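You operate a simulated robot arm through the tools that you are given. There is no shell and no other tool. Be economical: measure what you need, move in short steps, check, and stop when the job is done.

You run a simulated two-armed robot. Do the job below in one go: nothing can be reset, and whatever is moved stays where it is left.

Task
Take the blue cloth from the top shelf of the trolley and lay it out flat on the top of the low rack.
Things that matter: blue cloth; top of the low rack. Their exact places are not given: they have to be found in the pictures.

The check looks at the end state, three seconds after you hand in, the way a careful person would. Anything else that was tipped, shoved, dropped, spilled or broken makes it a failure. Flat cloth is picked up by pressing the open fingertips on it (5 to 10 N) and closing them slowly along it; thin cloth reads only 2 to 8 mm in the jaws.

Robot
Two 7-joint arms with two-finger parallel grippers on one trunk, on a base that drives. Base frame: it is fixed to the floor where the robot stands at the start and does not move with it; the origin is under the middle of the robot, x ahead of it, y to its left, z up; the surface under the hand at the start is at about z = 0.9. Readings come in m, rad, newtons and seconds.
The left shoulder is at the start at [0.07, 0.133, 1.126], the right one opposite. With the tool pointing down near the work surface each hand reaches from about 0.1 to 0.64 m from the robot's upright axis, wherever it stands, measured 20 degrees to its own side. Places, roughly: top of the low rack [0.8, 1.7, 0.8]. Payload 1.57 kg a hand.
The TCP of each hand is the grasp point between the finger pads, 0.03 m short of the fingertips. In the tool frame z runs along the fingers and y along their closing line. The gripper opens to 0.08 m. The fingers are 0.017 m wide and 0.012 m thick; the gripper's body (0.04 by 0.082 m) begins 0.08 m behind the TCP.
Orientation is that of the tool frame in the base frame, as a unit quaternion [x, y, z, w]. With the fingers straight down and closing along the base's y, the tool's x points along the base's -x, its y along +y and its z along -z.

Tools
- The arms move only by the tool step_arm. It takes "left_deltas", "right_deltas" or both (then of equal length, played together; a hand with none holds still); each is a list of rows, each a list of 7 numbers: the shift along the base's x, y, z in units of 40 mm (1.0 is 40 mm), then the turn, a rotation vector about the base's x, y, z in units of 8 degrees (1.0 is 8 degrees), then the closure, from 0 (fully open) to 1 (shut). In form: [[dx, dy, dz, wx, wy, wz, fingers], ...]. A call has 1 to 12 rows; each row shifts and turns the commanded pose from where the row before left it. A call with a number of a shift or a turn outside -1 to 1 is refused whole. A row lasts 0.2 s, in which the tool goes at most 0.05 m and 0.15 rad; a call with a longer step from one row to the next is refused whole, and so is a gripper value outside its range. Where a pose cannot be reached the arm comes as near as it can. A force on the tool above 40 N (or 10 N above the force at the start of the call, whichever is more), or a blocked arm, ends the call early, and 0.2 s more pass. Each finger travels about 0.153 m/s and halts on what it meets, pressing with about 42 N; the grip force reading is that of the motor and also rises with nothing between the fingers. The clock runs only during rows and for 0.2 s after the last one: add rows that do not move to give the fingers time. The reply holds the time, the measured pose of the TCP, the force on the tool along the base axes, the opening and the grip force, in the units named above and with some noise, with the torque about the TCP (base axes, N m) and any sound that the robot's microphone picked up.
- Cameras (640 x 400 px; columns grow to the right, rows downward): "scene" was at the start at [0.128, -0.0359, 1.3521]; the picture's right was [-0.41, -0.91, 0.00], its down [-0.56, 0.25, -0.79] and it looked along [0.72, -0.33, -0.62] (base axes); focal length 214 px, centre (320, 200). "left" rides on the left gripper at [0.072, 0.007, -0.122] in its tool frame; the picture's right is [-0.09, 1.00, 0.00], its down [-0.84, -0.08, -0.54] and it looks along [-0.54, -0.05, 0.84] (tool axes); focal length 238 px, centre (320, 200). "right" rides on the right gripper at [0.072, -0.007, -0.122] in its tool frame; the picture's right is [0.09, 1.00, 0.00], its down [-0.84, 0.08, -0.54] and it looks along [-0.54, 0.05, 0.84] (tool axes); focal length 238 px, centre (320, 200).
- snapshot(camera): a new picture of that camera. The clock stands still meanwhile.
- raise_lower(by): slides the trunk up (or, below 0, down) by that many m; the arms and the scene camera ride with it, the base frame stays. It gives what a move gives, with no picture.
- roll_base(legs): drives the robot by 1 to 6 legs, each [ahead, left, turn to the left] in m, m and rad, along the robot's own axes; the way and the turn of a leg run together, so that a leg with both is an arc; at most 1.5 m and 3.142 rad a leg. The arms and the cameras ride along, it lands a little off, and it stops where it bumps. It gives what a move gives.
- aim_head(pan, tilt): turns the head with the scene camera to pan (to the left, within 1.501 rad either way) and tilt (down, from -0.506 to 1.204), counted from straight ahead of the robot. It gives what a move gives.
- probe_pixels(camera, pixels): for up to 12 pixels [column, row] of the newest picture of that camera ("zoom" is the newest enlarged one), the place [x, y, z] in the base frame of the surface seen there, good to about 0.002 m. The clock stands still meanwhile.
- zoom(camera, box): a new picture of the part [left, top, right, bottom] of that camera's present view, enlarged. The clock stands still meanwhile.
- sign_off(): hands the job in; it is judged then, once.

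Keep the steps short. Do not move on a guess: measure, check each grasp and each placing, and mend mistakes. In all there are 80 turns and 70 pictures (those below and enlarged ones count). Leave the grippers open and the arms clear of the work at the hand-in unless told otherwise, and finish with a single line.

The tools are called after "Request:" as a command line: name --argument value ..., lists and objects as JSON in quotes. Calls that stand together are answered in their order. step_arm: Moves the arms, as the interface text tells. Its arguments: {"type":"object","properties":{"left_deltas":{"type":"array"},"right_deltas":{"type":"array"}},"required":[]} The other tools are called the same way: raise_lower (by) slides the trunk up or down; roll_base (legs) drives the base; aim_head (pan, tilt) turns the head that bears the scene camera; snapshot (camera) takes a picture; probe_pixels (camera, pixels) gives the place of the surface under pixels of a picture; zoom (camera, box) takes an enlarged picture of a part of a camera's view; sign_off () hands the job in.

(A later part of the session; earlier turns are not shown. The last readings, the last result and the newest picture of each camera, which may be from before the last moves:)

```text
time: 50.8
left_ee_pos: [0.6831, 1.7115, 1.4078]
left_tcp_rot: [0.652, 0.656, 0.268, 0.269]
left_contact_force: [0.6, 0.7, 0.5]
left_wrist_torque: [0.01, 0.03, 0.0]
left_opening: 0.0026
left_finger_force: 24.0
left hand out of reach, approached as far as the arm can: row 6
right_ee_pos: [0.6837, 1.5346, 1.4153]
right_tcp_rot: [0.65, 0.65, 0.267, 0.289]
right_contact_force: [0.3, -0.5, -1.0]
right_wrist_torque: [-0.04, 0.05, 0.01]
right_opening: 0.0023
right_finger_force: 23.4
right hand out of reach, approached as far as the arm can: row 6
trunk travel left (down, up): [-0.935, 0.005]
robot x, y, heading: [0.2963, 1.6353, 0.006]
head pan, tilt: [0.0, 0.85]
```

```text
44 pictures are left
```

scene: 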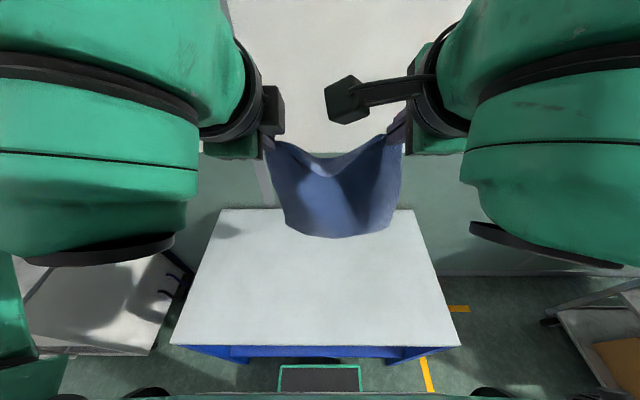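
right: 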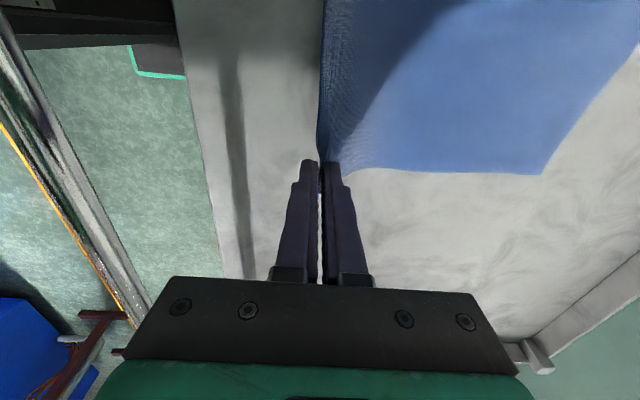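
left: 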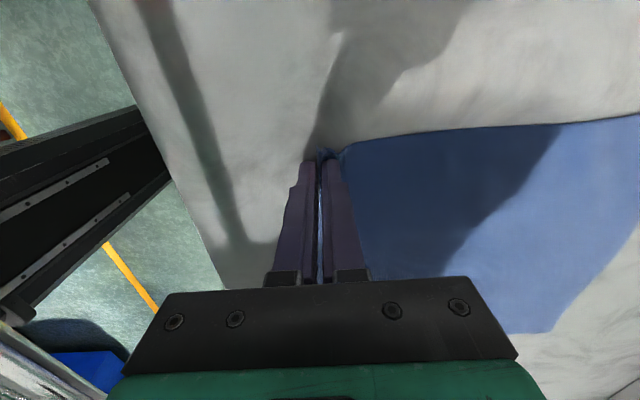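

Both hands tilted, but the left drifted inward 4 cm, near a limit at this height. I'll lower the hands 0.14 m and restore the spacing to 0.22 m.

Request:
step_arm --left_deltas '[[0, 0.0, -0.6, 0, 0, 0, 1], [0, 0.1, -0.6, 0, 0, 0, 1], [0, 0.2, -0.6, 0, 0, 0, 1], [0, 0.2, -0.6, 0, 0, 0, 1], [0, 0.2, -0.6, 0, 0, 0, 1], [0, 0.2, -0.4, 0, 0, 0, 1], [0, 0, 0, 0, 0, 0, 1]]' --right_deltas '[[0, 0, -0.6, 0, 0, 0, 1], [0, 0, -0.6, 0, 0, 0, 1], [0, 0, -0.6, 0, 0, 0, 1], [0, 0, -0.6, 0, 0, 0, 1], [0, -0.1, -0.6, 0, 0, 0, 1], [0, -0.1, -0.6, 0, 0, 0, 1], [0, 0, 0, 0, 0, 0, 1]]'

Request:
snapshot --camera "scene"

```text
time: 52.4
left_ee_pos: [0.6793, 1.712, 1.3972]
left_tcp_rot: [0.651, 0.657, 0.267, 0.27]
left_contact_force: [-0.6, 0.4, -0.2]
left_wrist_torque: [-0.02, 0.03, 0.01]
left_opening: 0.0022
left_finger_force: 23.8
left hand out of reach, approached as far as the arm can: row 1, 2, 3, 4, 5, 6
right_ee_pos: [0.7254, 1.5101, 1.3806]
right_tcp_rot: [0.649, 0.652, 0.267, 0.287]
right_contact_force: [0.8, 0.5, -0.4]
right_wrist_torque: [0.0, 0.01, 0.0]
right_opening: 0.0024
right_finger_force: 24.3
right hand out of reach, approached as far as the arm can: row 1, 2, 3, 4, 5, 6
trunk travel left (down, up): [-0.935, 0.005]
robot x, y, heading: [0.2973, 1.6395, 0.01]
head pan, tilt: [0.0, 0.85]
```

```text
43 pictures are left
```

scene: 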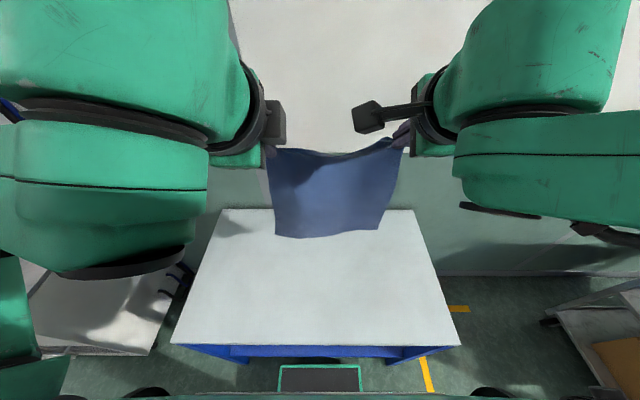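

At a 45° tilt the wrists sit at a limit. I'll go back to about 22°, which should free them, and even out the hands.

Request:
step_arm --left_deltas '[[0, 0.1, 0, 0, 0.93, 0, 1], [0, 0.2, 0, 0, 0.93, 0, 1], [0, 0.2, 0, 0, 0.93, 0, 1], [0, 0.2, 0, 0, 0, 0, 1], [0, 0.2, 0, 0, 0, 0, 1], [0, 0, 0, 0, 0, 0, 1]]' --right_deltas '[[-0.3, 0, 0, 0, 0.93, 0, 1], [-0.3, 0, 0, 0, 0.93, 0, 1], [-0.3, 0, 0.1, 0, 1, 0, 1], [-0.2, 0.1, 0.1, 0, 0.4, 0, 1], [0, 0.1, 0.1, 0, 0, 0, 1], [0, 0, 0.1, 0, 0, 0, 1]]'

Request:
raise_lower --by -0.2

Request:
snapshot --camera "scene"

```text
time: 53.8
left_ee_pos: [0.6786, 1.7487, 1.3967]
left_tcp_rot: [0.691, 0.696, 0.136, 0.138]
left_contact_force: [0.1, -11.2, 0.3]
left_wrist_torque: [-0.27, -0.03, -0.09]
left_opening: 0.0024
left_finger_force: 23.7
right_ee_pos: [0.6827, 1.5174, 1.3959]
right_tcp_rot: [0.693, 0.699, 0.113, 0.133]
right_contact_force: [0.1, 10.9, -0.2]
right_wrist_torque: [0.27, -0.05, 0.06]
right_opening: 0.0025
right_finger_force: 23.7
trunk travel left (down, up): [-0.935, 0.005]
robot x, y, heading: [0.2965, 1.6365, 0.006]
head pan, tilt: [0.0, 0.85]
```

```text
time: 56.0
left_ee_pos: [0.6793, 1.7493, 1.1974]
left_tcp_rot: [0.691, 0.696, 0.136, 0.138]
left_contact_force: [0.1, -11.8, 0.8]
left_wrist_torque: [-0.27, -0.08, -0.11]
left_opening: 0.0025
left_finger_force: 23.7
right_ee_pos: [0.6817, 1.5171, 1.1973]
right_tcp_rot: [0.693, 0.699, 0.113, 0.135]
right_contact_force: [-0.4, 12.9, -0.8]
right_wrist_torque: [0.24, 0.0, 0.12]
right_opening: 0.0025
right_finger_force: 23.1
trunk travel left (down, up): [-0.735, 0.205]
robot x, y, heading: [0.2993, 1.6379, 0.006]
head pan, tilt: [0.0, 0.85]
```

```text
42 pictures are left
```

scene: 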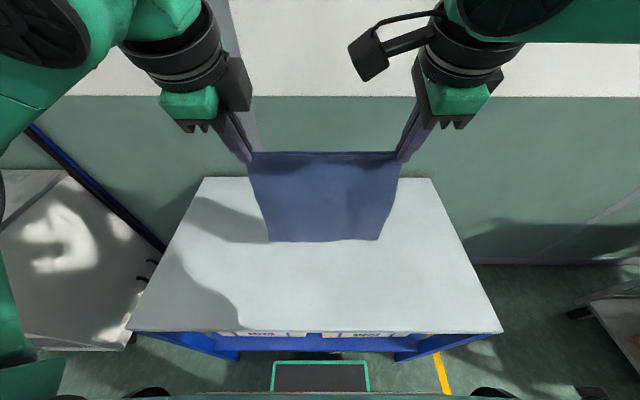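

The cloth is taut with 11 N between the hands, so I'll ease that by 8 mm total and move both hands forward 0.12 m. I'll also measure the hem, my base front and the rack's near edges.

Request:
probe_pixels --camera "scene" --pixels '[[320, 239], [275, 239], [375, 239], [320, 331], [320, 353], [218, 358], [415, 358], [320, 363], [275, 366]]'

Request:
step_arm --left_deltas '[[0.3, -0.1, 0, 0, 0, 0, 1], [0.45, 0, 0, 0, 0, 0, 1], [0.45, 0, 0, 0, 0, 0, 1], [0.45, 0, 0, 0, 0, 0, 1], [0.45, 0, 0, 0, 0, 0, 1], [0.45, 0, 0, 0, 0, 0, 1], [0.45, 0, 0, 0, 0, 0, 1], [0, 0, 0, 0, 0, 0, 1]]' --right_deltas '[[0.3, 0.1, 0, 0, 0, 0, 1], [0.45, 0, 0, 0, 0, 0, 1], [0.45, 0, 0, 0, 0, 0, 1], [0.45, 0, 0, 0, 0, 0, 1], [0.45, 0, 0, 0, 0, 0, 1], [0.45, 0, 0, 0, 0, 0, 1], [0.45, 0, 0, 0, 0, 0, 1], [0, 0, 0, 0, 0, 0, 1]]'

```text
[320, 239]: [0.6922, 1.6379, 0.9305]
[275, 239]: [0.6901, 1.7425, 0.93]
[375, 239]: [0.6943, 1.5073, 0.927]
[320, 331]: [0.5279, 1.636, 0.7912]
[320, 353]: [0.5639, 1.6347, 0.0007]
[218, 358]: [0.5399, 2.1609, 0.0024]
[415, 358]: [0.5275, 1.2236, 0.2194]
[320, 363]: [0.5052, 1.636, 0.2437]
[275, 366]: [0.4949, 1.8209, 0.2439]
```

```text
time: 57.8
left_ee_pos: [0.7981, 1.7448, 1.1998]
left_tcp_rot: [0.691, 0.696, 0.137, 0.137]
left_contact_force: [0.2, -1.0, -0.9]
left_wrist_torque: [0.0, 0.0, 0.0]
left_opening: 0.0023
left_finger_force: 23.4
right_ee_pos: [0.8009, 1.5211, 1.1978]
right_tcp_rot: [0.693, 0.699, 0.114, 0.136]
right_contact_force: [-0.2, 1.9, -0.9]
right_wrist_torque: [0.02, -0.03, 0.03]
right_opening: 0.0021
right_finger_force: 23.6
trunk travel left (down, up): [-0.735, 0.205]
robot x, y, heading: [0.3012, 1.638, 0.008]
head pan, tilt: [0.0, 0.85]
```

The hands reached x 0.80 easily. The rack's near edge is at x 0.528, so the base is already close enough. I'll go 5 cm further ahead, lower the trunk 0.1 m so the hem nears the top (about 2 cm above), and look.

Request:
step_arm --left_deltas '[[0.4, 0, 0, 0, 0, 0, 1], [0.4, 0, 0, 0, 0, 0, 1], [0.4, 0, 0, 0, 0, 0, 1], [0, 0, 0, 0, 0, 0, 1]]' --right_deltas '[[0.4, 0, 0, 0, 0, 0, 1], [0.4, 0, 0, 0, 0, 0, 1], [0.4, 0, 0, 0, 0, 0, 1], [0, 0, 0, 0, 0, 0, 1]]'

Request:
raise_lower --by -0.1

Request:
snapshot --camera "scene"

```text
time: 58.8
left_ee_pos: [0.8485, 1.7438, 1.1982]
left_tcp_rot: [0.692, 0.695, 0.136, 0.139]
left_contact_force: [-0.5, -13.2, -0.3]
left_wrist_torque: [-0.28, 0.02, -0.08]
left_opening: 0.0023
left_finger_force: 24.2
right_ee_pos: [0.8317, 1.5124, 1.1951]
right_tcp_rot: [0.693, 0.699, 0.114, 0.135]
right_contact_force: [1.3, 13.2, 0.3]
right_wrist_torque: [0.24, -0.03, 0.07]
right_opening: 0.0026
right_finger_force: 24.4
right hand out of reach, approached as far as the arm can: row 2, 3
trunk travel left (down, up): [-0.735, 0.205]
robot x, y, heading: [0.2975, 1.6367, 0.006]
head pan, tilt: [0.0, 0.85]
```

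```text
time: 60.1
left_ee_pos: [0.8471, 1.7454, 1.0986]
left_tcp_rot: [0.691, 0.696, 0.136, 0.138]
left_contact_force: [-0.7, -15.8, 0.3]
left_wrist_torque: [-0.37, 0.02, -0.14]
left_opening: 0.0021
left_finger_force: 23.7
right_ee_pos: [0.8326, 1.5105, 1.0951]
right_tcp_rot: [0.693, 0.699, 0.114, 0.135]
right_contact_force: [2.1, 14.6, 0.1]
right_wrist_torque: [0.32, -0.02, 0.15]
right_opening: 0.0027
right_finger_force: 23.6
trunk travel left (down, up): [-0.635, 0.305]
robot x, y, heading: [0.2997, 1.6345, 0.008]
head pan, tilt: [0.0, 0.85]
```

```text
41 pictures are left
```

scene: 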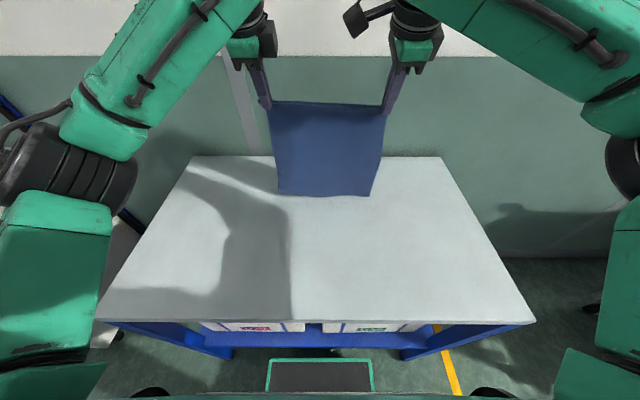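

The right hand hit its reach at x 0.832. I'll bring the left level and slacken the pull. The hem is near (325,195), so I'll measure it too.

Request:
probe_pixels --camera "scene" --pixels '[[325, 193], [283, 192], [367, 194], [325, 199]]'

Request:
step_arm --left_deltas '[[-0.25, -0.1, -0.05, 0, 0, 0, 1], [-0.25, -0.1, -0.05, 0, 0, 0, 1], [0, 0, 0, 0, 0, 0, 1]]' --right_deltas '[[-0.1, 0.05, 0, 0, 0, 0, 1], [-0.05, 0.05, 0, 0, 0, 0, 1], [0, 0, 0, 0, 0, 0, 1]]'

```text
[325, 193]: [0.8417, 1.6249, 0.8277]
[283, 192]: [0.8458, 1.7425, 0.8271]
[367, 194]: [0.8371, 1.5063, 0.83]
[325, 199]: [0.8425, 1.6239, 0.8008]
```

```text
time: 60.9
left_ee_pos: [0.8284, 1.7381, 1.0948]
left_tcp_rot: [0.691, 0.697, 0.137, 0.136]
left_contact_force: [-0.6, -1.2, 0.5]
left_wrist_torque: [-0.02, 0.01, -0.01]
left_opening: 0.0023
left_finger_force: 24.0
right_ee_pos: [0.8271, 1.5143, 1.0956]
right_tcp_rot: [0.694, 0.698, 0.113, 0.136]
right_contact_force: [0.5, 0.0, 0.9]
right_wrist_torque: [0.03, 0.01, -0.02]
right_opening: 0.0023
right_finger_force: 23.9
trunk travel left (down, up): [-0.635, 0.305]
robot x, y, heading: [0.3002, 1.6346, 0.007]
head pan, tilt: [0.0, 0.85]
```

The hem is level at z≈0.828 and x≈0.84, about 2.5 cm above the top. I'll set the hem down and start swinging the hands back in an arc around it.

Request:
step_arm --left_deltas '[[-0.075, 0, -0.21, 0, 0, 0, 1], [-0.075, 0, -0.21, 0, 0, 0, 1], [-0.21, 0, -0.2, 0, 0, 0, 1], [-0.21, 0, -0.2, 0, 0, 0, 1], [-0.44, 0, -0.09, 0, 0, 0, 1], [-0.44, 0, -0.09, 0, 0, 0, 1], [-0.375, 0, -0.14, 0, 0, 0, 1], [-0.375, 0, -0.14, 0, 0, 0, 1], [-0.35, 0, -0.175, 0, 0, 0, 1], [-0.35, 0, -0.175, 0, 0, 0, 1]]' --right_deltas '[[-0.075, 0, -0.21, 0, 0, 0, 1], [-0.075, 0, -0.21, 0, 0, 0, 1], [-0.21, 0, -0.2, 0, 0, 0, 1], [-0.21, 0, -0.2, 0, 0, 0, 1], [-0.44, 0, -0.09, 0, 0, 0, 1], [-0.44, 0, -0.09, 0, 0, 0, 1], [-0.375, 0, -0.14, 0, 0, 0, 1], [-0.375, 0, -0.14, 0, 0, 0, 1], [-0.35, 0, -0.175, 0, 0, 0, 1], [-0.35, 0, -0.175, 0, 0, 0, 1]]'

Request:
snapshot --camera "scene"

```text
time: 63.1
left_ee_pos: [0.7101, 1.7371, 1.0288]
left_tcp_rot: [0.691, 0.697, 0.137, 0.137]
left_contact_force: [-0.4, 0.6, 0.8]
left_wrist_torque: [0.02, -0.05, 0.0]
left_opening: 0.0025
left_finger_force: 23.7
right_ee_pos: [0.7079, 1.5158, 1.0308]
right_tcp_rot: [0.694, 0.698, 0.114, 0.135]
right_contact_force: [-0.5, 0.5, 0.7]
right_wrist_torque: [-0.03, -0.05, -0.03]
right_opening: 0.0025
right_finger_force: 23.6
trunk travel left (down, up): [-0.635, 0.305]
robot x, y, heading: [0.3013, 1.6355, 0.011]
head pan, tilt: [0.0, 0.85]
```

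```text
40 pictures are left
```

scene: 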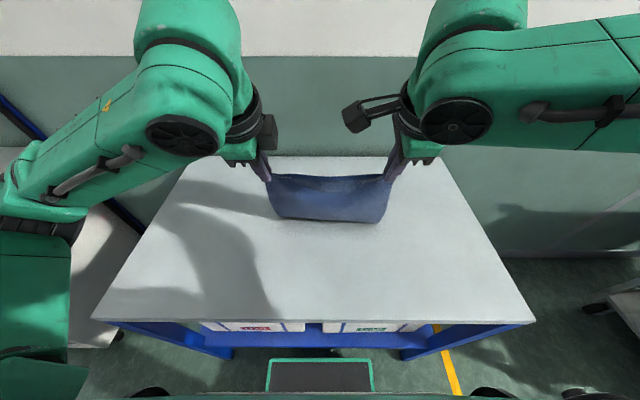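

The cloth hangs down and then runs forward, so I'll check where the hem lies with the left camera.

Request:
snapshot --camera "left"

Request:
probe_pixels --camera "scene" --pixels '[[330, 219], [330, 210], [290, 214], [375, 218], [330, 195]]'

```text
39 pictures are left
```

left: 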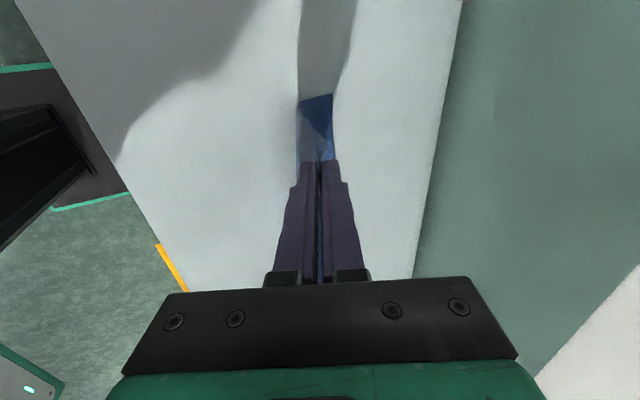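

```text
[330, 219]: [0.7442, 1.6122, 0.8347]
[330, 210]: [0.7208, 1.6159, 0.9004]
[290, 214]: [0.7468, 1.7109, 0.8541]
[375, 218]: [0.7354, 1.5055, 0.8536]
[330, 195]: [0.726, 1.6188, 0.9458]
```

Request:
probe_pixels --camera "left" --pixels '[[301, 104], [316, 99], [330, 96], [331, 120], [305, 130], [325, 140], [300, 115], [331, 150]]'

Request:
zoom --camera "left" --box '[260, 60, 380, 170]'

```text
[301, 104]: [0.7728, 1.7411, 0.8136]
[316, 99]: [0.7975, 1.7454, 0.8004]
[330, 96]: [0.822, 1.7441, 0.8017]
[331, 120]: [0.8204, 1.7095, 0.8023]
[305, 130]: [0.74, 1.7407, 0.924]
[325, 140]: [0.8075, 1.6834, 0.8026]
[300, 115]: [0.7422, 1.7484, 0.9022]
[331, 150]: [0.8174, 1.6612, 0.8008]
```

```text
3.64 times, centred on (320, 115) of left
```

zoom: 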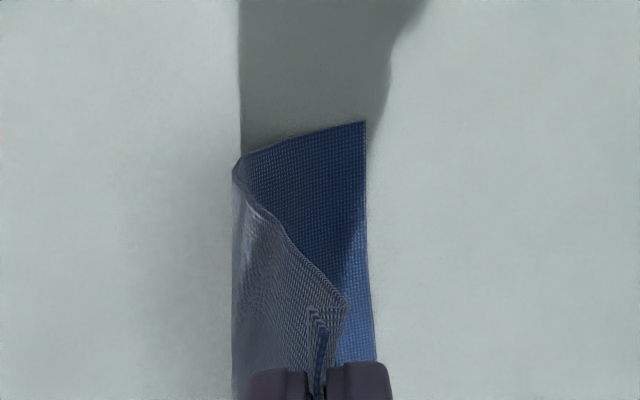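

The hem lies flat at x≈0.822 and the cloth curls up cleanly from it. I'll continue the arc back and down.

Request:
step_arm --left_deltas '[[-0.34, 0, -0.24, 0, 0, 0, 1], [-0.34, 0, -0.24, 0, 0, 0, 1], [-0.3, 0, -0.29, 0, 0, 0, 1], [-0.3, 0, -0.29, 0, 0, 0, 1], [-0.275, 0, -0.31, 0, 0, 0, 1], [-0.275, 0, -0.31, 0, 0, 0, 1], [-0.24, 0, -0.35, 0, 0, 0, 1], [-0.24, 0, -0.35, 0, 0, 0, 1], [-0.19, 0, -0.34, 0, 0, 0, 1], [-0.19, 0, -0.34, 0, 0, 0, 1]]' --right_deltas '[[-0.34, 0, -0.24, 0, 0, 0, 1], [-0.34, 0, -0.24, 0, 0, 0, 1], [-0.3, 0, -0.29, 0, 0, 0, 1], [-0.3, 0, -0.29, 0, 0, 0, 1], [-0.275, 0, -0.31, 0, 0, 0, 1], [-0.275, 0, -0.31, 0, 0, 0, 1], [-0.24, 0, -0.35, 0, 0, 0, 1], [-0.24, 0, -0.35, 0, 0, 0, 1], [-0.19, 0, -0.34, 0, 0, 0, 1], [-0.19, 0, -0.34, 0, 0, 0, 1]]'

Request:
snapshot --camera "scene"

Request:
snapshot --camera "left"

```text
time: 65.3
left_ee_pos: [0.6784, 1.7359, 0.9732]
left_tcp_rot: [0.69, 0.697, 0.135, 0.137]
left_contact_force: [-0.2, 0.9, -0.1]
left_wrist_torque: [0.01, -0.01, 0.01]
left_opening: 0.0024
left_finger_force: 23.5
left hand out of reach, approached as far as the arm can: row 4, 5, 6, 7, 8, 9, 10
right_ee_pos: [0.6625, 1.5279, 0.9888]
right_tcp_rot: [0.694, 0.699, 0.112, 0.136]
right_contact_force: [-0.2, -0.4, 0.1]
right_wrist_torque: [-0.02, -0.01, -0.02]
right_opening: 0.0024
right_finger_force: 23.9
right hand out of reach, approached as far as the arm can: row 4, 5, 6, 7, 8, 9, 10
trunk travel left (down, up): [-0.635, 0.305]
robot x, y, heading: [0.3016, 1.636, 0.01]
head pan, tilt: [0.0, 0.85]
```

```text
37 pictures are left
```

scene: 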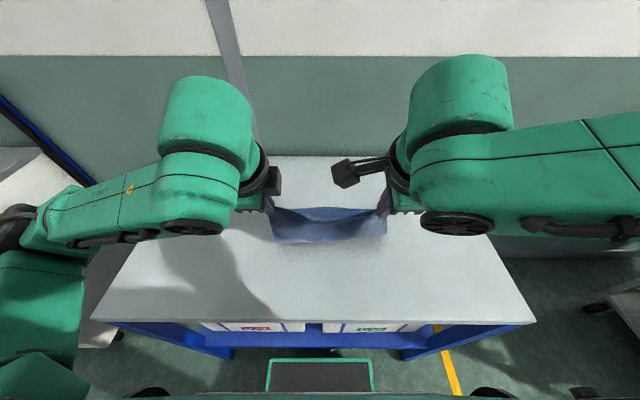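

```text
36 pictures are left
```

left: 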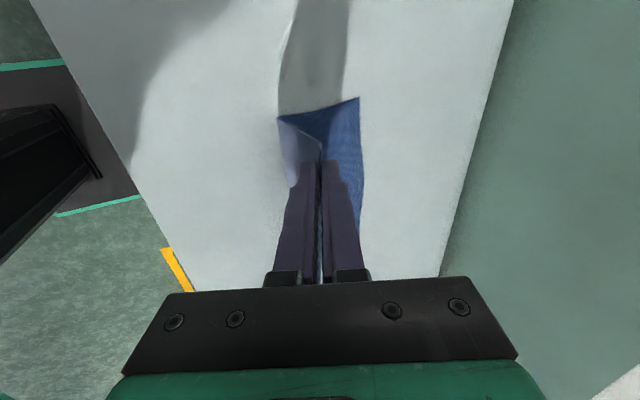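

The tilted wrists hit a limit again. I'll straighten them by about 14° and even out the two hands; cloth tension stays low.

Request:
step_arm --left_deltas '[[0, 0, 0, 0, 0.9, 0, 1], [0, 0, 0, 0, 0.9, 0, 1], [-0.1, 0, 0, 0, 0, 0, 1], [-0.1, 0, 0, 0, 0, 0, 1], [0, 0, 0, 0, 0, 0, 1]]' --right_deltas '[[0, 0, 0, 0, 0.9, 0, 1], [0, 0, 0, 0, 0.7, 0, 1], [0.1, -0.15, -0.2, 0, 0, 0, 1], [0.1, -0.15, -0.2, 0, 0, 0, 1], [0, 0, 0, 0, 0, 0, 1]]'

```text
time: 66.5
left_ee_pos: [0.6707, 1.7359, 0.9725]
left_tcp_rot: [0.703, 0.708, 0.049, 0.049]
left_contact_force: [-0.5, 0.0, -0.4]
left_wrist_torque: [0.0, -0.07, 0.01]
left_opening: 0.0022
left_finger_force: 23.9
right_ee_pos: [0.6708, 1.5142, 0.9723]
right_tcp_rot: [0.701, 0.71, 0.035, 0.057]
right_contact_force: [-0.3, 0.0, 0.0]
right_wrist_torque: [0.01, -0.04, 0.01]
right_opening: 0.0023
right_finger_force: 23.9
trunk travel left (down, up): [-0.635, 0.305]
robot x, y, heading: [0.2997, 1.6382, 0.009]
head pan, tilt: [0.0, 0.85]
```

Both hands are even at x 0.671, z 0.9725. I'll continue back and down to z≈0.86, straightening a little more.

Request:
step_arm --left_deltas '[[-0.44, 0, -0.1, 0, 0.25, 0, 1], [-0.44, 0, -0.1, 0, 0.25, 0, 1], [-0.275, 0, -0.5, 0, 0.25, 0, 1], [-0.275, 0, -0.5, 0, 0.1, 0, 1], [-0.16, 0, -0.44, 0, 0, 0, 1], [-0.16, 0, -0.44, 0, 0, 0, 1], [-0.125, 0, -0.375, 0, 0, 0, 1], [-0.125, 0, -0.375, 0, 0, 0, 1], [0, 0, 0, 0, 0, 0, 1]]' --right_deltas '[[-0.44, 0, -0.1, 0, 0.25, 0, 1], [-0.44, 0, -0.1, 0, 0.25, 0, 1], [-0.275, 0, -0.5, 0, 0.25, 0, 1], [-0.275, 0, -0.5, 0, 0.1, 0, 1], [-0.16, 0, -0.44, 0, 0, 0, 1], [-0.16, 0, -0.44, 0, 0, 0, 1], [-0.125, 0, -0.375, 0, 0, 0, 1], [-0.125, 0, -0.375, 0, 0, 0, 1], [0, 0, 0, 0, 0, 0, 1]]'

Request:
snapshot --camera "scene"

Request:
snapshot --camera "left"

```text
time: 68.5
left_ee_pos: [0.6132, 1.73, 0.9336]
left_tcp_rot: [0.721, 0.693, 0.018, 0.003]
left_contact_force: [-0.4, 0.0, 0.1]
left_wrist_torque: [0.0, -0.04, 0.06]
left_opening: 0.0022
left_finger_force: 23.7
left hand out of reach, approached as far as the arm can: row 4, 5, 6, 7, 8
right_ee_pos: [0.612, 1.5165, 0.9188]
right_tcp_rot: [0.703, 0.711, -0.007, 0.014]
right_contact_force: [-0.7, -0.1, -0.4]
right_wrist_torque: [0.0, -0.01, 0.0]
right_opening: 0.0025
right_finger_force: 23.7
right hand out of reach, approached as far as the arm can: row 5, 6, 7, 8
trunk travel left (down, up): [-0.635, 0.305]
robot x, y, heading: [0.2976, 1.6358, 0.004]
head pan, tilt: [0.0, 0.85]
```

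```text
35 pictures are left
```

scene: 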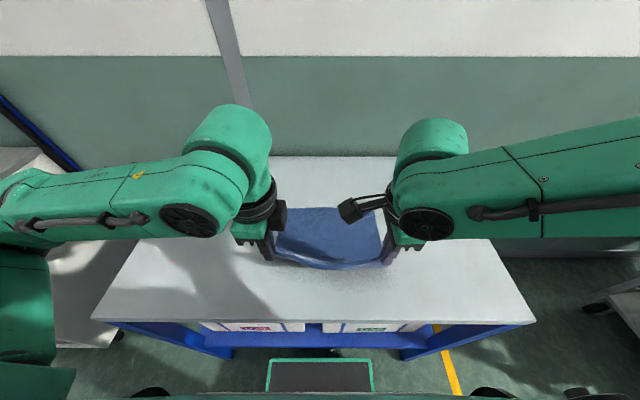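

```text
34 pictures are left
```

left: 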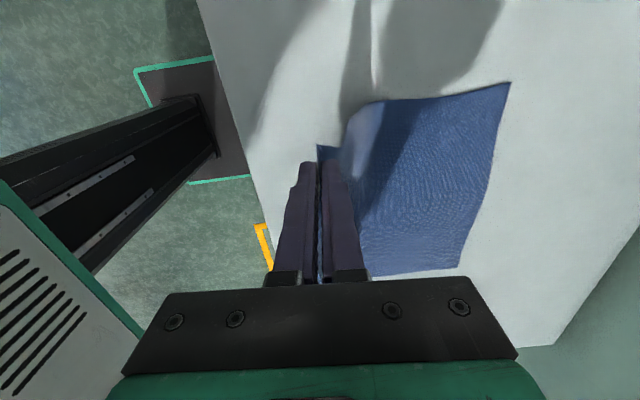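

The cloth is laying out nicely. Arm reach is limited again in the downward direction, so I'll lower with the trunk by 0.07 m instead.

Request:
raise_lower --by -0.07

Request:
step_arm --left_deltas '[[-0.1, 0.05, -0.1, 0, 0, -0.2, 1], [-0.1, 0.05, -0.15, 0, 0, -0.1, 1], [0, 0, 0, 0, 0, 0, 1]]' --right_deltas '[[-0.1, -0.05, 0, 0, 0, 0, 1], [-0.1, 0, 0, 0, 0, 0, 1], [0, 0, 0, 0, 0, 0, 1]]'

Request:
snapshot --camera "scene"

Request:
snapshot --camera "left"

```text
time: 69.6
left_ee_pos: [0.6143, 1.7289, 0.8617]
left_tcp_rot: [0.72, 0.693, 0.017, 0.003]
left_contact_force: [-0.4, 0.2, 0.3]
left_wrist_torque: [0.03, -0.04, -0.02]
left_opening: 0.0024
left_finger_force: 23.4
right_ee_pos: [0.6132, 1.5165, 0.8483]
right_tcp_rot: [0.702, 0.712, -0.006, 0.014]
right_contact_force: [0.3, -0.3, -0.1]
right_wrist_torque: [0.02, -0.01, -0.02]
right_opening: 0.0025
right_finger_force: 23.9
trunk travel left (down, up): [-0.565, 0.375]
robot x, y, heading: [0.301, 1.6395, 0.008]
head pan, tilt: [0.0, 0.85]
```

```text
time: 70.4
left_ee_pos: [0.6076, 1.7261, 0.8604]
left_tcp_rot: [0.734, 0.679, 0.02, -0.001]
left_contact_force: [-0.9, -0.2, 1.2]
left_wrist_torque: [0.01, -0.04, 0.03]
left_opening: 0.0025
left_finger_force: 23.6
left hand out of reach, approached as far as the arm can: row 1, 2
right_ee_pos: [0.61, 1.5147, 0.8523]
right_tcp_rot: [0.702, 0.713, -0.006, 0.014]
right_contact_force: [-1.5, 0.4, 0.2]
right_wrist_torque: [0.0, -0.03, 0.01]
right_opening: 0.0022
right_finger_force: 23.3
right hand out of reach, approached as far as the arm can: row 1, 2
trunk travel left (down, up): [-0.565, 0.375]
robot x, y, heading: [0.2999, 1.6369, -0.001]
head pan, tilt: [0.0, 0.85]
```

```text
33 pictures are left
```

scene: 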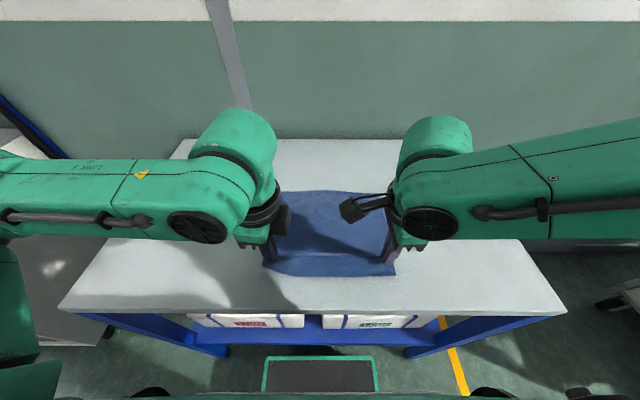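

```text
32 pictures are left
```

left: 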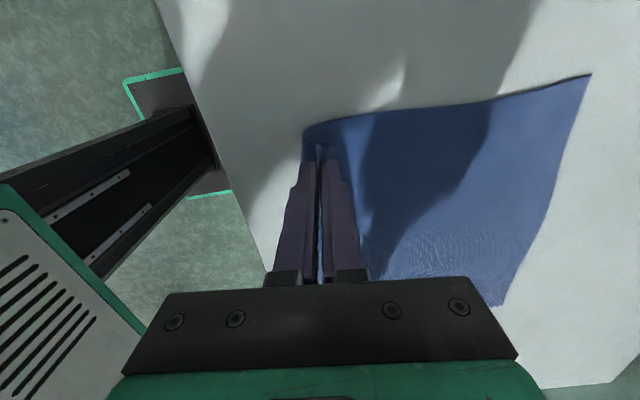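

Slack bulges toward the robot under the fingers. I'll measure the hem and the bulge to decide how far to pull back.

Request:
probe_pixels --camera "scene" --pixels '[[305, 194], [340, 194], [330, 274], [280, 270], [385, 272], [330, 262], [330, 240], [310, 305]]'

Request:
probe_pixels --camera "left" --pixels '[[585, 78], [498, 298], [310, 130], [420, 150], [400, 115]]'

```text
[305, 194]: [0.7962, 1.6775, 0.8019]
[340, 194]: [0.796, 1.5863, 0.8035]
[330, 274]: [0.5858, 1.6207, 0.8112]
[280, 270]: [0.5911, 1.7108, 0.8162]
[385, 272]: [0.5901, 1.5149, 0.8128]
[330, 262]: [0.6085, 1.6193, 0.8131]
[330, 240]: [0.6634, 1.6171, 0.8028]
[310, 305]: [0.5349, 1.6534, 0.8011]
```

```text
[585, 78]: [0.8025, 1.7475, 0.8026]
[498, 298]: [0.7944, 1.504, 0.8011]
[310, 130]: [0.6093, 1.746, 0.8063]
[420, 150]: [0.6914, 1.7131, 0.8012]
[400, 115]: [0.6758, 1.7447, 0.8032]
```

The hem dragged to x≈0.80, which would put the near edge at the rack's brink (x 0.535 against 0.528). I still hold it, so I'll lift and lay it again further forward, using the base for the pull-back. First I'll raise the trunk 0.24 m and move the hands forward with the 22° tilt.

Request:
raise_lower --by 0.24

Request:
step_arm --left_deltas '[[0.3, 0.05, 0, 0, 0, 0.2, 1], [0.6, 0.05, 0, 0, 0, 0.2, 1], [0.6, 0.05, 0, 0, -0.46, 0.15, 1], [0.7, 0.05, 0, 0, -0.46, 0, 1], [0.7, 0.05, 0, 0, -0.46, 0, 1], [0.7, 0.05, 0, 0, -0.46, 0, 1], [0.7, 0.05, 0, 0, -0.46, 0, 1], [0.7, 0, 0, 0, -0.46, 0, 1], [0.5, 0, 0, 0, 0, 0, 1], [0, 0, 0, 0, 0, 0, 1]]' --right_deltas '[[0.3, 0, 0.1, 0, 0, 0, 1], [0.6, 0, 0.1, 0, 0, 0, 1], [0.6, 0, 0, 0, -0.46, 0, 1], [0.7, 0, 0, 0, -0.46, 0, 1], [0.7, 0, 0, 0, -0.46, 0, 1], [0.7, 0, 0, 0, -0.46, 0, 1], [0.7, 0, 0, 0, -0.46, 0, 1], [0.7, 0, 0, 0, -0.46, 0, 1], [0.4, 0, 0, 0, 0, 0, 1], [0, 0, 0, 0, 0, 0, 1]]'

Request:
snapshot --camera "scene"

```text
time: 72.9
left_ee_pos: [0.6085, 1.7255, 1.1014]
left_tcp_rot: [0.734, 0.679, 0.021, -0.001]
left_contact_force: [0.2, 0.2, -0.2]
left_wrist_torque: [0.02, -0.05, -0.03]
left_opening: 0.0024
left_finger_force: 23.6
right_ee_pos: [0.6108, 1.5142, 1.0927]
right_tcp_rot: [0.702, 0.712, -0.007, 0.014]
right_contact_force: [-0.4, 0.1, 0.2]
right_wrist_torque: [-0.01, -0.01, -0.03]
right_opening: 0.002
right_finger_force: 24.0
trunk travel left (down, up): [-0.805, 0.135]
robot x, y, heading: [0.3023, 1.6351, 0.005]
head pan, tilt: [0.0, 0.85]
```

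```text
time: 75.1
left_ee_pos: [0.8279, 1.7401, 1.101]
left_tcp_rot: [0.691, 0.693, 0.156, 0.133]
left_contact_force: [-0.5, -0.9, 0.2]
left_wrist_torque: [-0.02, 0.0, 0.02]
left_opening: 0.0022
left_finger_force: 23.8
right_ee_pos: [0.8259, 1.516, 1.1001]
right_tcp_rot: [0.69, 0.696, 0.13, 0.15]
right_contact_force: [0.0, 1.0, -0.7]
right_wrist_torque: [0.03, -0.01, -0.02]
right_opening: 0.0025
right_finger_force: 24.0
trunk travel left (down, up): [-0.805, 0.135]
robot x, y, heading: [0.2989, 1.6349, 0.009]
head pan, tilt: [0.0, 0.85]
```

```text
31 pictures are left
```

scene: 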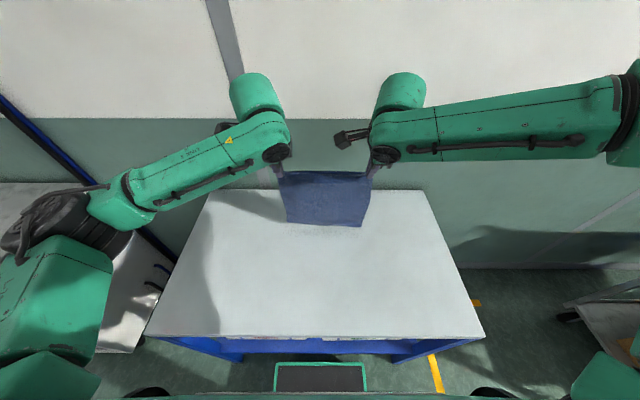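

The cloth hangs over x≈0.84 again. I'll repeat the arm arc that worked, then carry on with alternating trunk-down and base-back moves.

Request:
step_arm --left_deltas '[[0, 0, -0.3, 0, 0, 0, 1], [-0.05, 0, -0.3, 0, 0, 0, 1], [-0.2, 0, -0.25, 0, 0, 0, 1], [-0.21, 0, -0.25, 0, 0, 0, 1], [-0.44, 0, -0.12, 0, 0, 0, 1], [-0.44, 0, -0.12, 0, 0, 0, 1], [-0.375, 0, -0.16, 0, 0, 0, 1], [-0.375, 0, -0.16, 0, 0, 0, 1], [-0.3, 0, -0.2, 0, 0, 0, 1], [-0.3, 0, -0.2, 0, 0, 0, 1]]' --right_deltas '[[0, 0, -0.3, 0, 0, 0, 1], [-0.05, 0, -0.3, 0, 0, 0, 1], [-0.2, 0, -0.25, 0, 0, 0, 1], [-0.21, 0, -0.25, 0, 0, 0, 1], [-0.44, 0, -0.12, 0, 0, 0, 1], [-0.44, 0, -0.12, 0, 0, 0, 1], [-0.375, 0, -0.16, 0, 0, 0, 1], [-0.375, 0, -0.16, 0, 0, 0, 1], [-0.3, 0, -0.2, 0, 0, 0, 1], [-0.3, 0, -0.2, 0, 0, 0, 1]]'

Request:
snapshot --camera "left"

```text
time: 77.3
left_ee_pos: [0.7198, 1.736, 1.0201]
left_tcp_rot: [0.691, 0.693, 0.152, 0.138]
left_contact_force: [2.0, -34.2, 2.1]
left_wrist_torque: [-0.7, -0.05, -0.27]
left_opening: 0.0021
left_finger_force: 24.0
right_ee_pos: [0.7356, 1.49, 1.0335]
right_tcp_rot: [0.688, 0.699, 0.131, 0.145]
right_contact_force: [-3.0, 32.9, -2.5]
right_wrist_torque: [0.75, 0.07, 0.33]
right_opening: 0.0022
right_finger_force: 23.1
right hand out of reach, approached as far as the arm can: row 7, 8, 9, 10
trunk travel left (down, up): [-0.805, 0.135]
robot x, y, heading: [0.2991, 1.6355, 0.01]
head pan, tilt: [0.0, 0.85]
```

```text
30 pictures are left
```

left: 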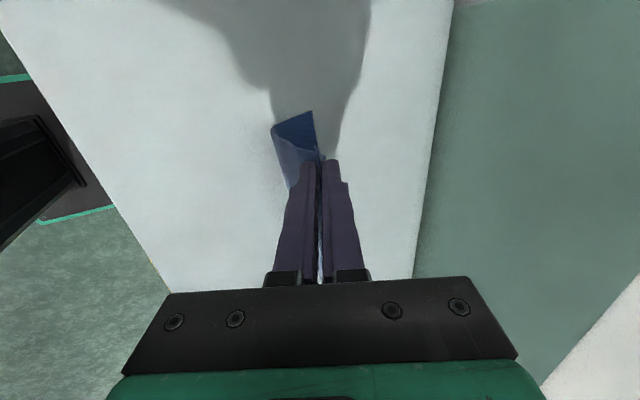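

The right arm slid outward and stretched the cloth to 34 N. I'll ease the left hand to match it, then look at the hem.

Request:
step_arm --left_deltas '[[0.15, -0.3, 0.15, 0, 0, 0, 1], [0.15, -0.28, 0.15, 0, 0, 0, 1], [0, 0, 0, 0, 0, 0, 1]]'

Request:
snapshot --camera "left"

Request:
snapshot --camera "scene"

```text
time: 78.1
left_ee_pos: [0.7336, 1.7173, 1.0317]
left_tcp_rot: [0.691, 0.694, 0.156, 0.132]
left_contact_force: [-0.1, -1.4, -0.2]
left_wrist_torque: [-0.03, 0.0, 0.0]
left_opening: 0.0021
left_finger_force: 24.3
right_ee_pos: [0.7373, 1.4863, 1.0351]
right_tcp_rot: [0.69, 0.697, 0.127, 0.149]
right_contact_force: [-0.1, 1.8, -0.2]
right_wrist_torque: [0.03, -0.03, -0.01]
right_opening: 0.0026
right_finger_force: 24.1
trunk travel left (down, up): [-0.805, 0.135]
robot x, y, heading: [0.2996, 1.6363, 0.009]
head pan, tilt: [0.0, 0.85]
```

```text
29 pictures are left
```

left: 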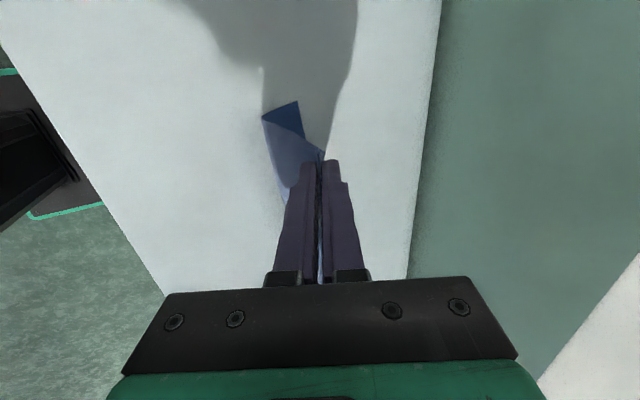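

```text
28 pictures are left
```

scene: 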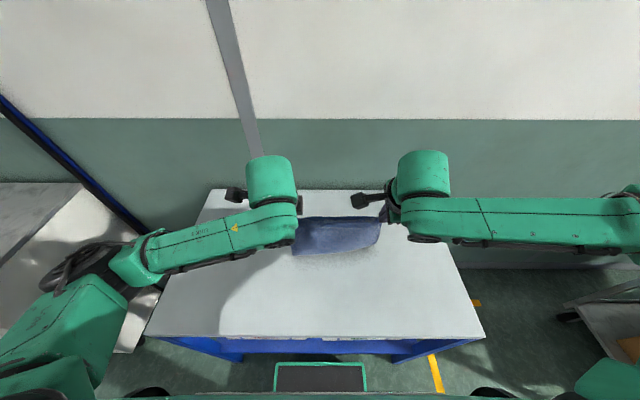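

Request:
probe_pixels --camera "left" --pixels '[[297, 104], [265, 118], [302, 130], [290, 112], [285, 140]]'

Request:
snapshot --camera "right"

Request:
zoom --camera "left" --box '[240, 80, 360, 170]'

```text
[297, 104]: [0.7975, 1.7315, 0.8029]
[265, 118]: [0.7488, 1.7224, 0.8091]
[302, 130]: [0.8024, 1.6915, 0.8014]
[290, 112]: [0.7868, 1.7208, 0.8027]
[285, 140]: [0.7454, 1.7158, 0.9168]
```

```text
27 pictures are left
```

right: 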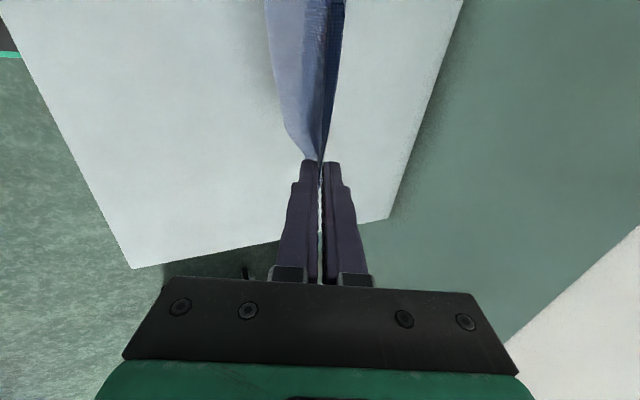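

```text
4.44 times, centred on (300, 125) of left
```

zoom: 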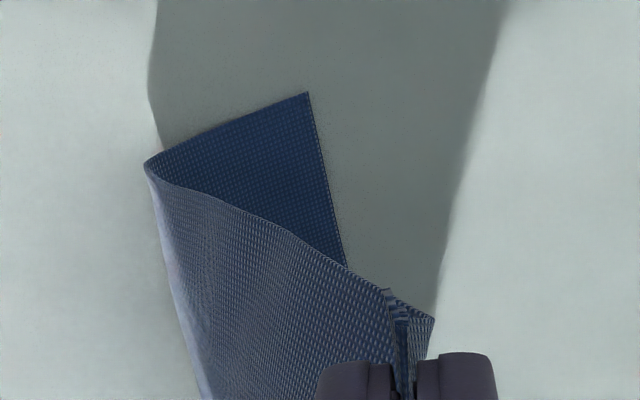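

The hem is at x≈0.80 and skewed. I'll lift once more and set the hands at x≈0.83. This time I'll lay it with the arms frozen, using only trunk and base, so no arm limit can interfere.

Request:
raise_lower --by 0.1

Request:
step_arm --left_deltas '[[0.4, 0.05, 0, 0, 0, 0, 1], [0.5, 0.05, 0, 0, 0, 0, 1], [0.5, 0, 0, 0, 0, 0, 1], [0.5, 0, 0, 0, 0, 0, 1], [0.45, 0, 0, 0, 0, 0, 1], [0, 0, 0, 0, 0, 0, 1]]' --right_deltas '[[0.4, 0.1, 0, 0, 0, 0, 1], [0.5, 0.1, 0, 0, 0, 0, 1], [0.5, 0.1, 0, 0, 0, 0, 1], [0.4, 0.1, 0, 0, 0, 0, 1], [0.45, 0, 0, 0, 0, 0, 1], [0, 0, 0, 0, 0, 0, 1]]'

Request:
snapshot --camera "scene"

```text
time: 79.4
left_ee_pos: [0.7333, 1.7161, 1.1301]
left_tcp_rot: [0.69, 0.693, 0.157, 0.134]
left_contact_force: [-0.2, -0.1, 0.4]
left_wrist_torque: [0.03, 0.0, 0.0]
left_opening: 0.0025
left_finger_force: 23.6
right_ee_pos: [0.7383, 1.4864, 1.1353]
right_tcp_rot: [0.69, 0.697, 0.127, 0.148]
right_contact_force: [-0.6, 1.0, 0.2]
right_wrist_torque: [0.03, 0.03, -0.03]
right_opening: 0.0026
right_finger_force: 23.8
trunk travel left (down, up): [-0.905, 0.035]
robot x, y, heading: [0.2968, 1.6398, 0.007]
head pan, tilt: [0.0, 0.85]
```

```text
time: 80.8
left_ee_pos: [0.8273, 1.7193, 1.1309]
left_tcp_rot: [0.691, 0.693, 0.156, 0.133]
left_contact_force: [0.2, 0.1, -0.3]
left_wrist_torque: [0.01, 0.01, -0.02]
left_opening: 0.0023
left_finger_force: 23.8
right_ee_pos: [0.8282, 1.502, 1.1344]
right_tcp_rot: [0.69, 0.697, 0.129, 0.148]
right_contact_force: [1.6, 0.8, 0.1]
right_wrist_torque: [0.0, -0.03, 0.02]
right_opening: 0.0024
right_finger_force: 24.3
trunk travel left (down, up): [-0.905, 0.035]
robot x, y, heading: [0.3009, 1.6428, 0.003]
head pan, tilt: [0.0, 0.85]
```

```text
25 pictures are left
```

scene: 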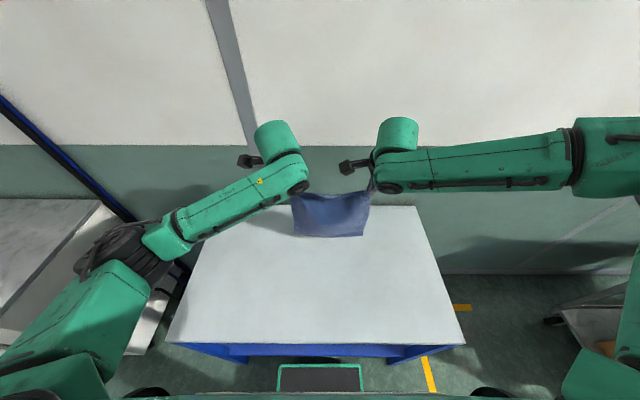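

Hands are even at x≈0.828, z≈1.132, and the cloth hangs slack-free. I'll do the first half of the laying with alternating trunk-down and base-back.

Request:
raise_lower --by -0.068

Request:
roll_base --legs '[[-0.03, 0, 0]]'

Request:
raise_lower --by -0.02

Request:
roll_base --legs '[[-0.04, 0, 0]]'

Request:
raise_lower --by -0.03

Request:
snapshot --camera "left"

Request:
snapshot --camera "scene"

```text
time: 81.9
left_ee_pos: [0.8281, 1.7209, 1.0615]
left_tcp_rot: [0.69, 0.694, 0.157, 0.134]
left_contact_force: [0.3, 0.3, -0.1]
left_wrist_torque: [0.01, -0.02, -0.03]
left_opening: 0.0024
left_finger_force: 24.0
right_ee_pos: [0.8285, 1.5018, 1.0658]
right_tcp_rot: [0.69, 0.697, 0.128, 0.148]
right_contact_force: [-0.5, 0.0, -0.6]
right_wrist_torque: [0.01, 0.0, 0.01]
right_opening: 0.0026
right_finger_force: 24.0
trunk travel left (down, up): [-0.837, 0.103]
robot x, y, heading: [0.3049, 1.6371, 0.008]
head pan, tilt: [0.0, 0.85]
```

```text
time: 82.7
left_ee_pos: [0.8045, 1.7204, 1.0586]
left_tcp_rot: [0.692, 0.693, 0.154, 0.131]
left_contact_force: [0.1, -0.3, -0.2]
left_wrist_torque: [-0.01, 0.07, 0.01]
left_opening: 0.0022
left_finger_force: 23.6
right_ee_pos: [0.8048, 1.5012, 1.0634]
right_tcp_rot: [0.69, 0.697, 0.126, 0.147]
right_contact_force: [-0.1, 0.0, -1.6]
right_wrist_torque: [-0.04, 0.06, -0.02]
right_opening: 0.0025
right_finger_force: 23.2
trunk travel left (down, up): [-0.837, 0.103]
robot x, y, heading: [0.2699, 1.6397, 0.004]
head pan, tilt: [0.0, 0.85]
```

```text
time: 83.4
left_ee_pos: [0.7994, 1.7186, 1.0405]
left_tcp_rot: [0.691, 0.694, 0.155, 0.133]
left_contact_force: [-0.2, -0.7, -0.4]
left_wrist_torque: [0.0, 0.01, -0.01]
left_opening: 0.0024
left_finger_force: 24.0
right_ee_pos: [0.7999, 1.5025, 1.0447]
right_tcp_rot: [0.689, 0.698, 0.127, 0.148]
right_contact_force: [0.3, 0.2, 0.4]
right_wrist_torque: [0.01, 0.0, -0.02]
right_opening: 0.0023
right_finger_force: 23.8
trunk travel left (down, up): [-0.817, 0.123]
robot x, y, heading: [0.268, 1.6344, 0.007]
head pan, tilt: [0.0, 0.85]
```

```text
time: 84.2
left_ee_pos: [0.7638, 1.7196, 1.0393]
left_tcp_rot: [0.691, 0.694, 0.153, 0.13]
left_contact_force: [0.8, 0.7, -0.2]
left_wrist_torque: [-0.01, 0.06, 0.05]
left_opening: 0.0025
left_finger_force: 24.0
right_ee_pos: [0.7648, 1.5013, 1.0428]
right_tcp_rot: [0.69, 0.698, 0.126, 0.147]
right_contact_force: [0.2, -0.1, 0.5]
right_wrist_torque: [0.03, 0.07, 0.01]
right_opening: 0.0024
right_finger_force: 23.7
trunk travel left (down, up): [-0.817, 0.123]
robot x, y, heading: [0.228, 1.6353, 0.007]
head pan, tilt: [0.0, 0.85]
```

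```text
time: 85.0
left_ee_pos: [0.7581, 1.7189, 1.0135]
left_tcp_rot: [0.691, 0.693, 0.156, 0.133]
left_contact_force: [0.2, 0.2, 0.5]
left_wrist_torque: [0.03, -0.02, 0.01]
left_opening: 0.0024
left_finger_force: 23.7
right_ee_pos: [0.7585, 1.5025, 1.0164]
right_tcp_rot: [0.689, 0.698, 0.128, 0.148]
right_contact_force: [-0.1, 0.5, 0.6]
right_wrist_torque: [0.0, -0.01, 0.0]
right_opening: 0.0022
right_finger_force: 24.2
trunk travel left (down, up): [-0.787, 0.153]
robot x, y, heading: [0.2298, 1.6307, 0.006]
head pan, tilt: [0.0, 0.85]
```

```text
24 pictures are left
```

left: 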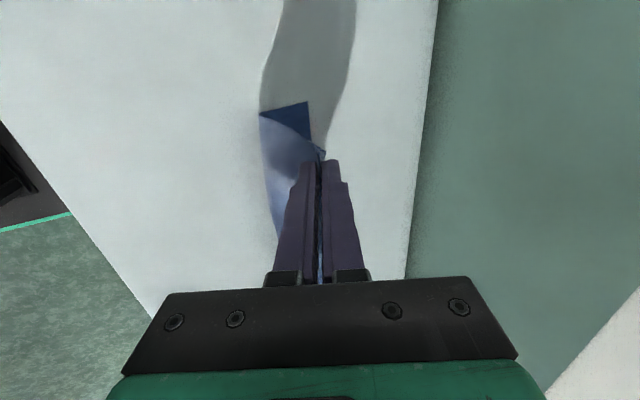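

```text
23 pictures are left
```

scene: 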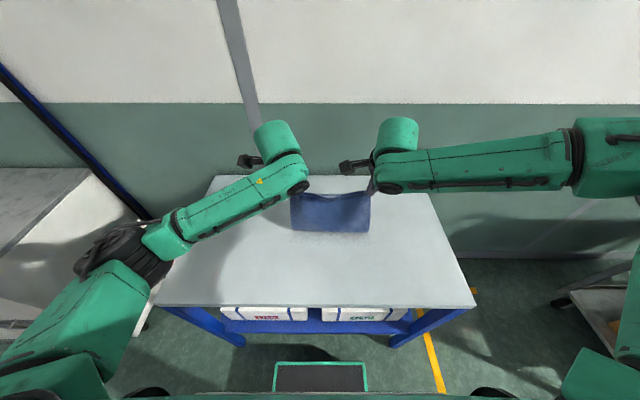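

Request:
probe_pixels --camera "left" --pixels '[[305, 105], [263, 115], [307, 125], [309, 138]]'

Request:
probe_pixels --camera "scene" --pixels '[[330, 229], [297, 227], [365, 230]]'

```text
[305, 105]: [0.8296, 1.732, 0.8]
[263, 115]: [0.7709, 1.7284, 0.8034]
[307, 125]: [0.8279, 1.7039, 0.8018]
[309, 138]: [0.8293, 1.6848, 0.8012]
```

```text
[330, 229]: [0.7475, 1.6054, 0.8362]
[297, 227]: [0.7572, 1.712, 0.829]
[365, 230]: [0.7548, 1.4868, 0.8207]
```

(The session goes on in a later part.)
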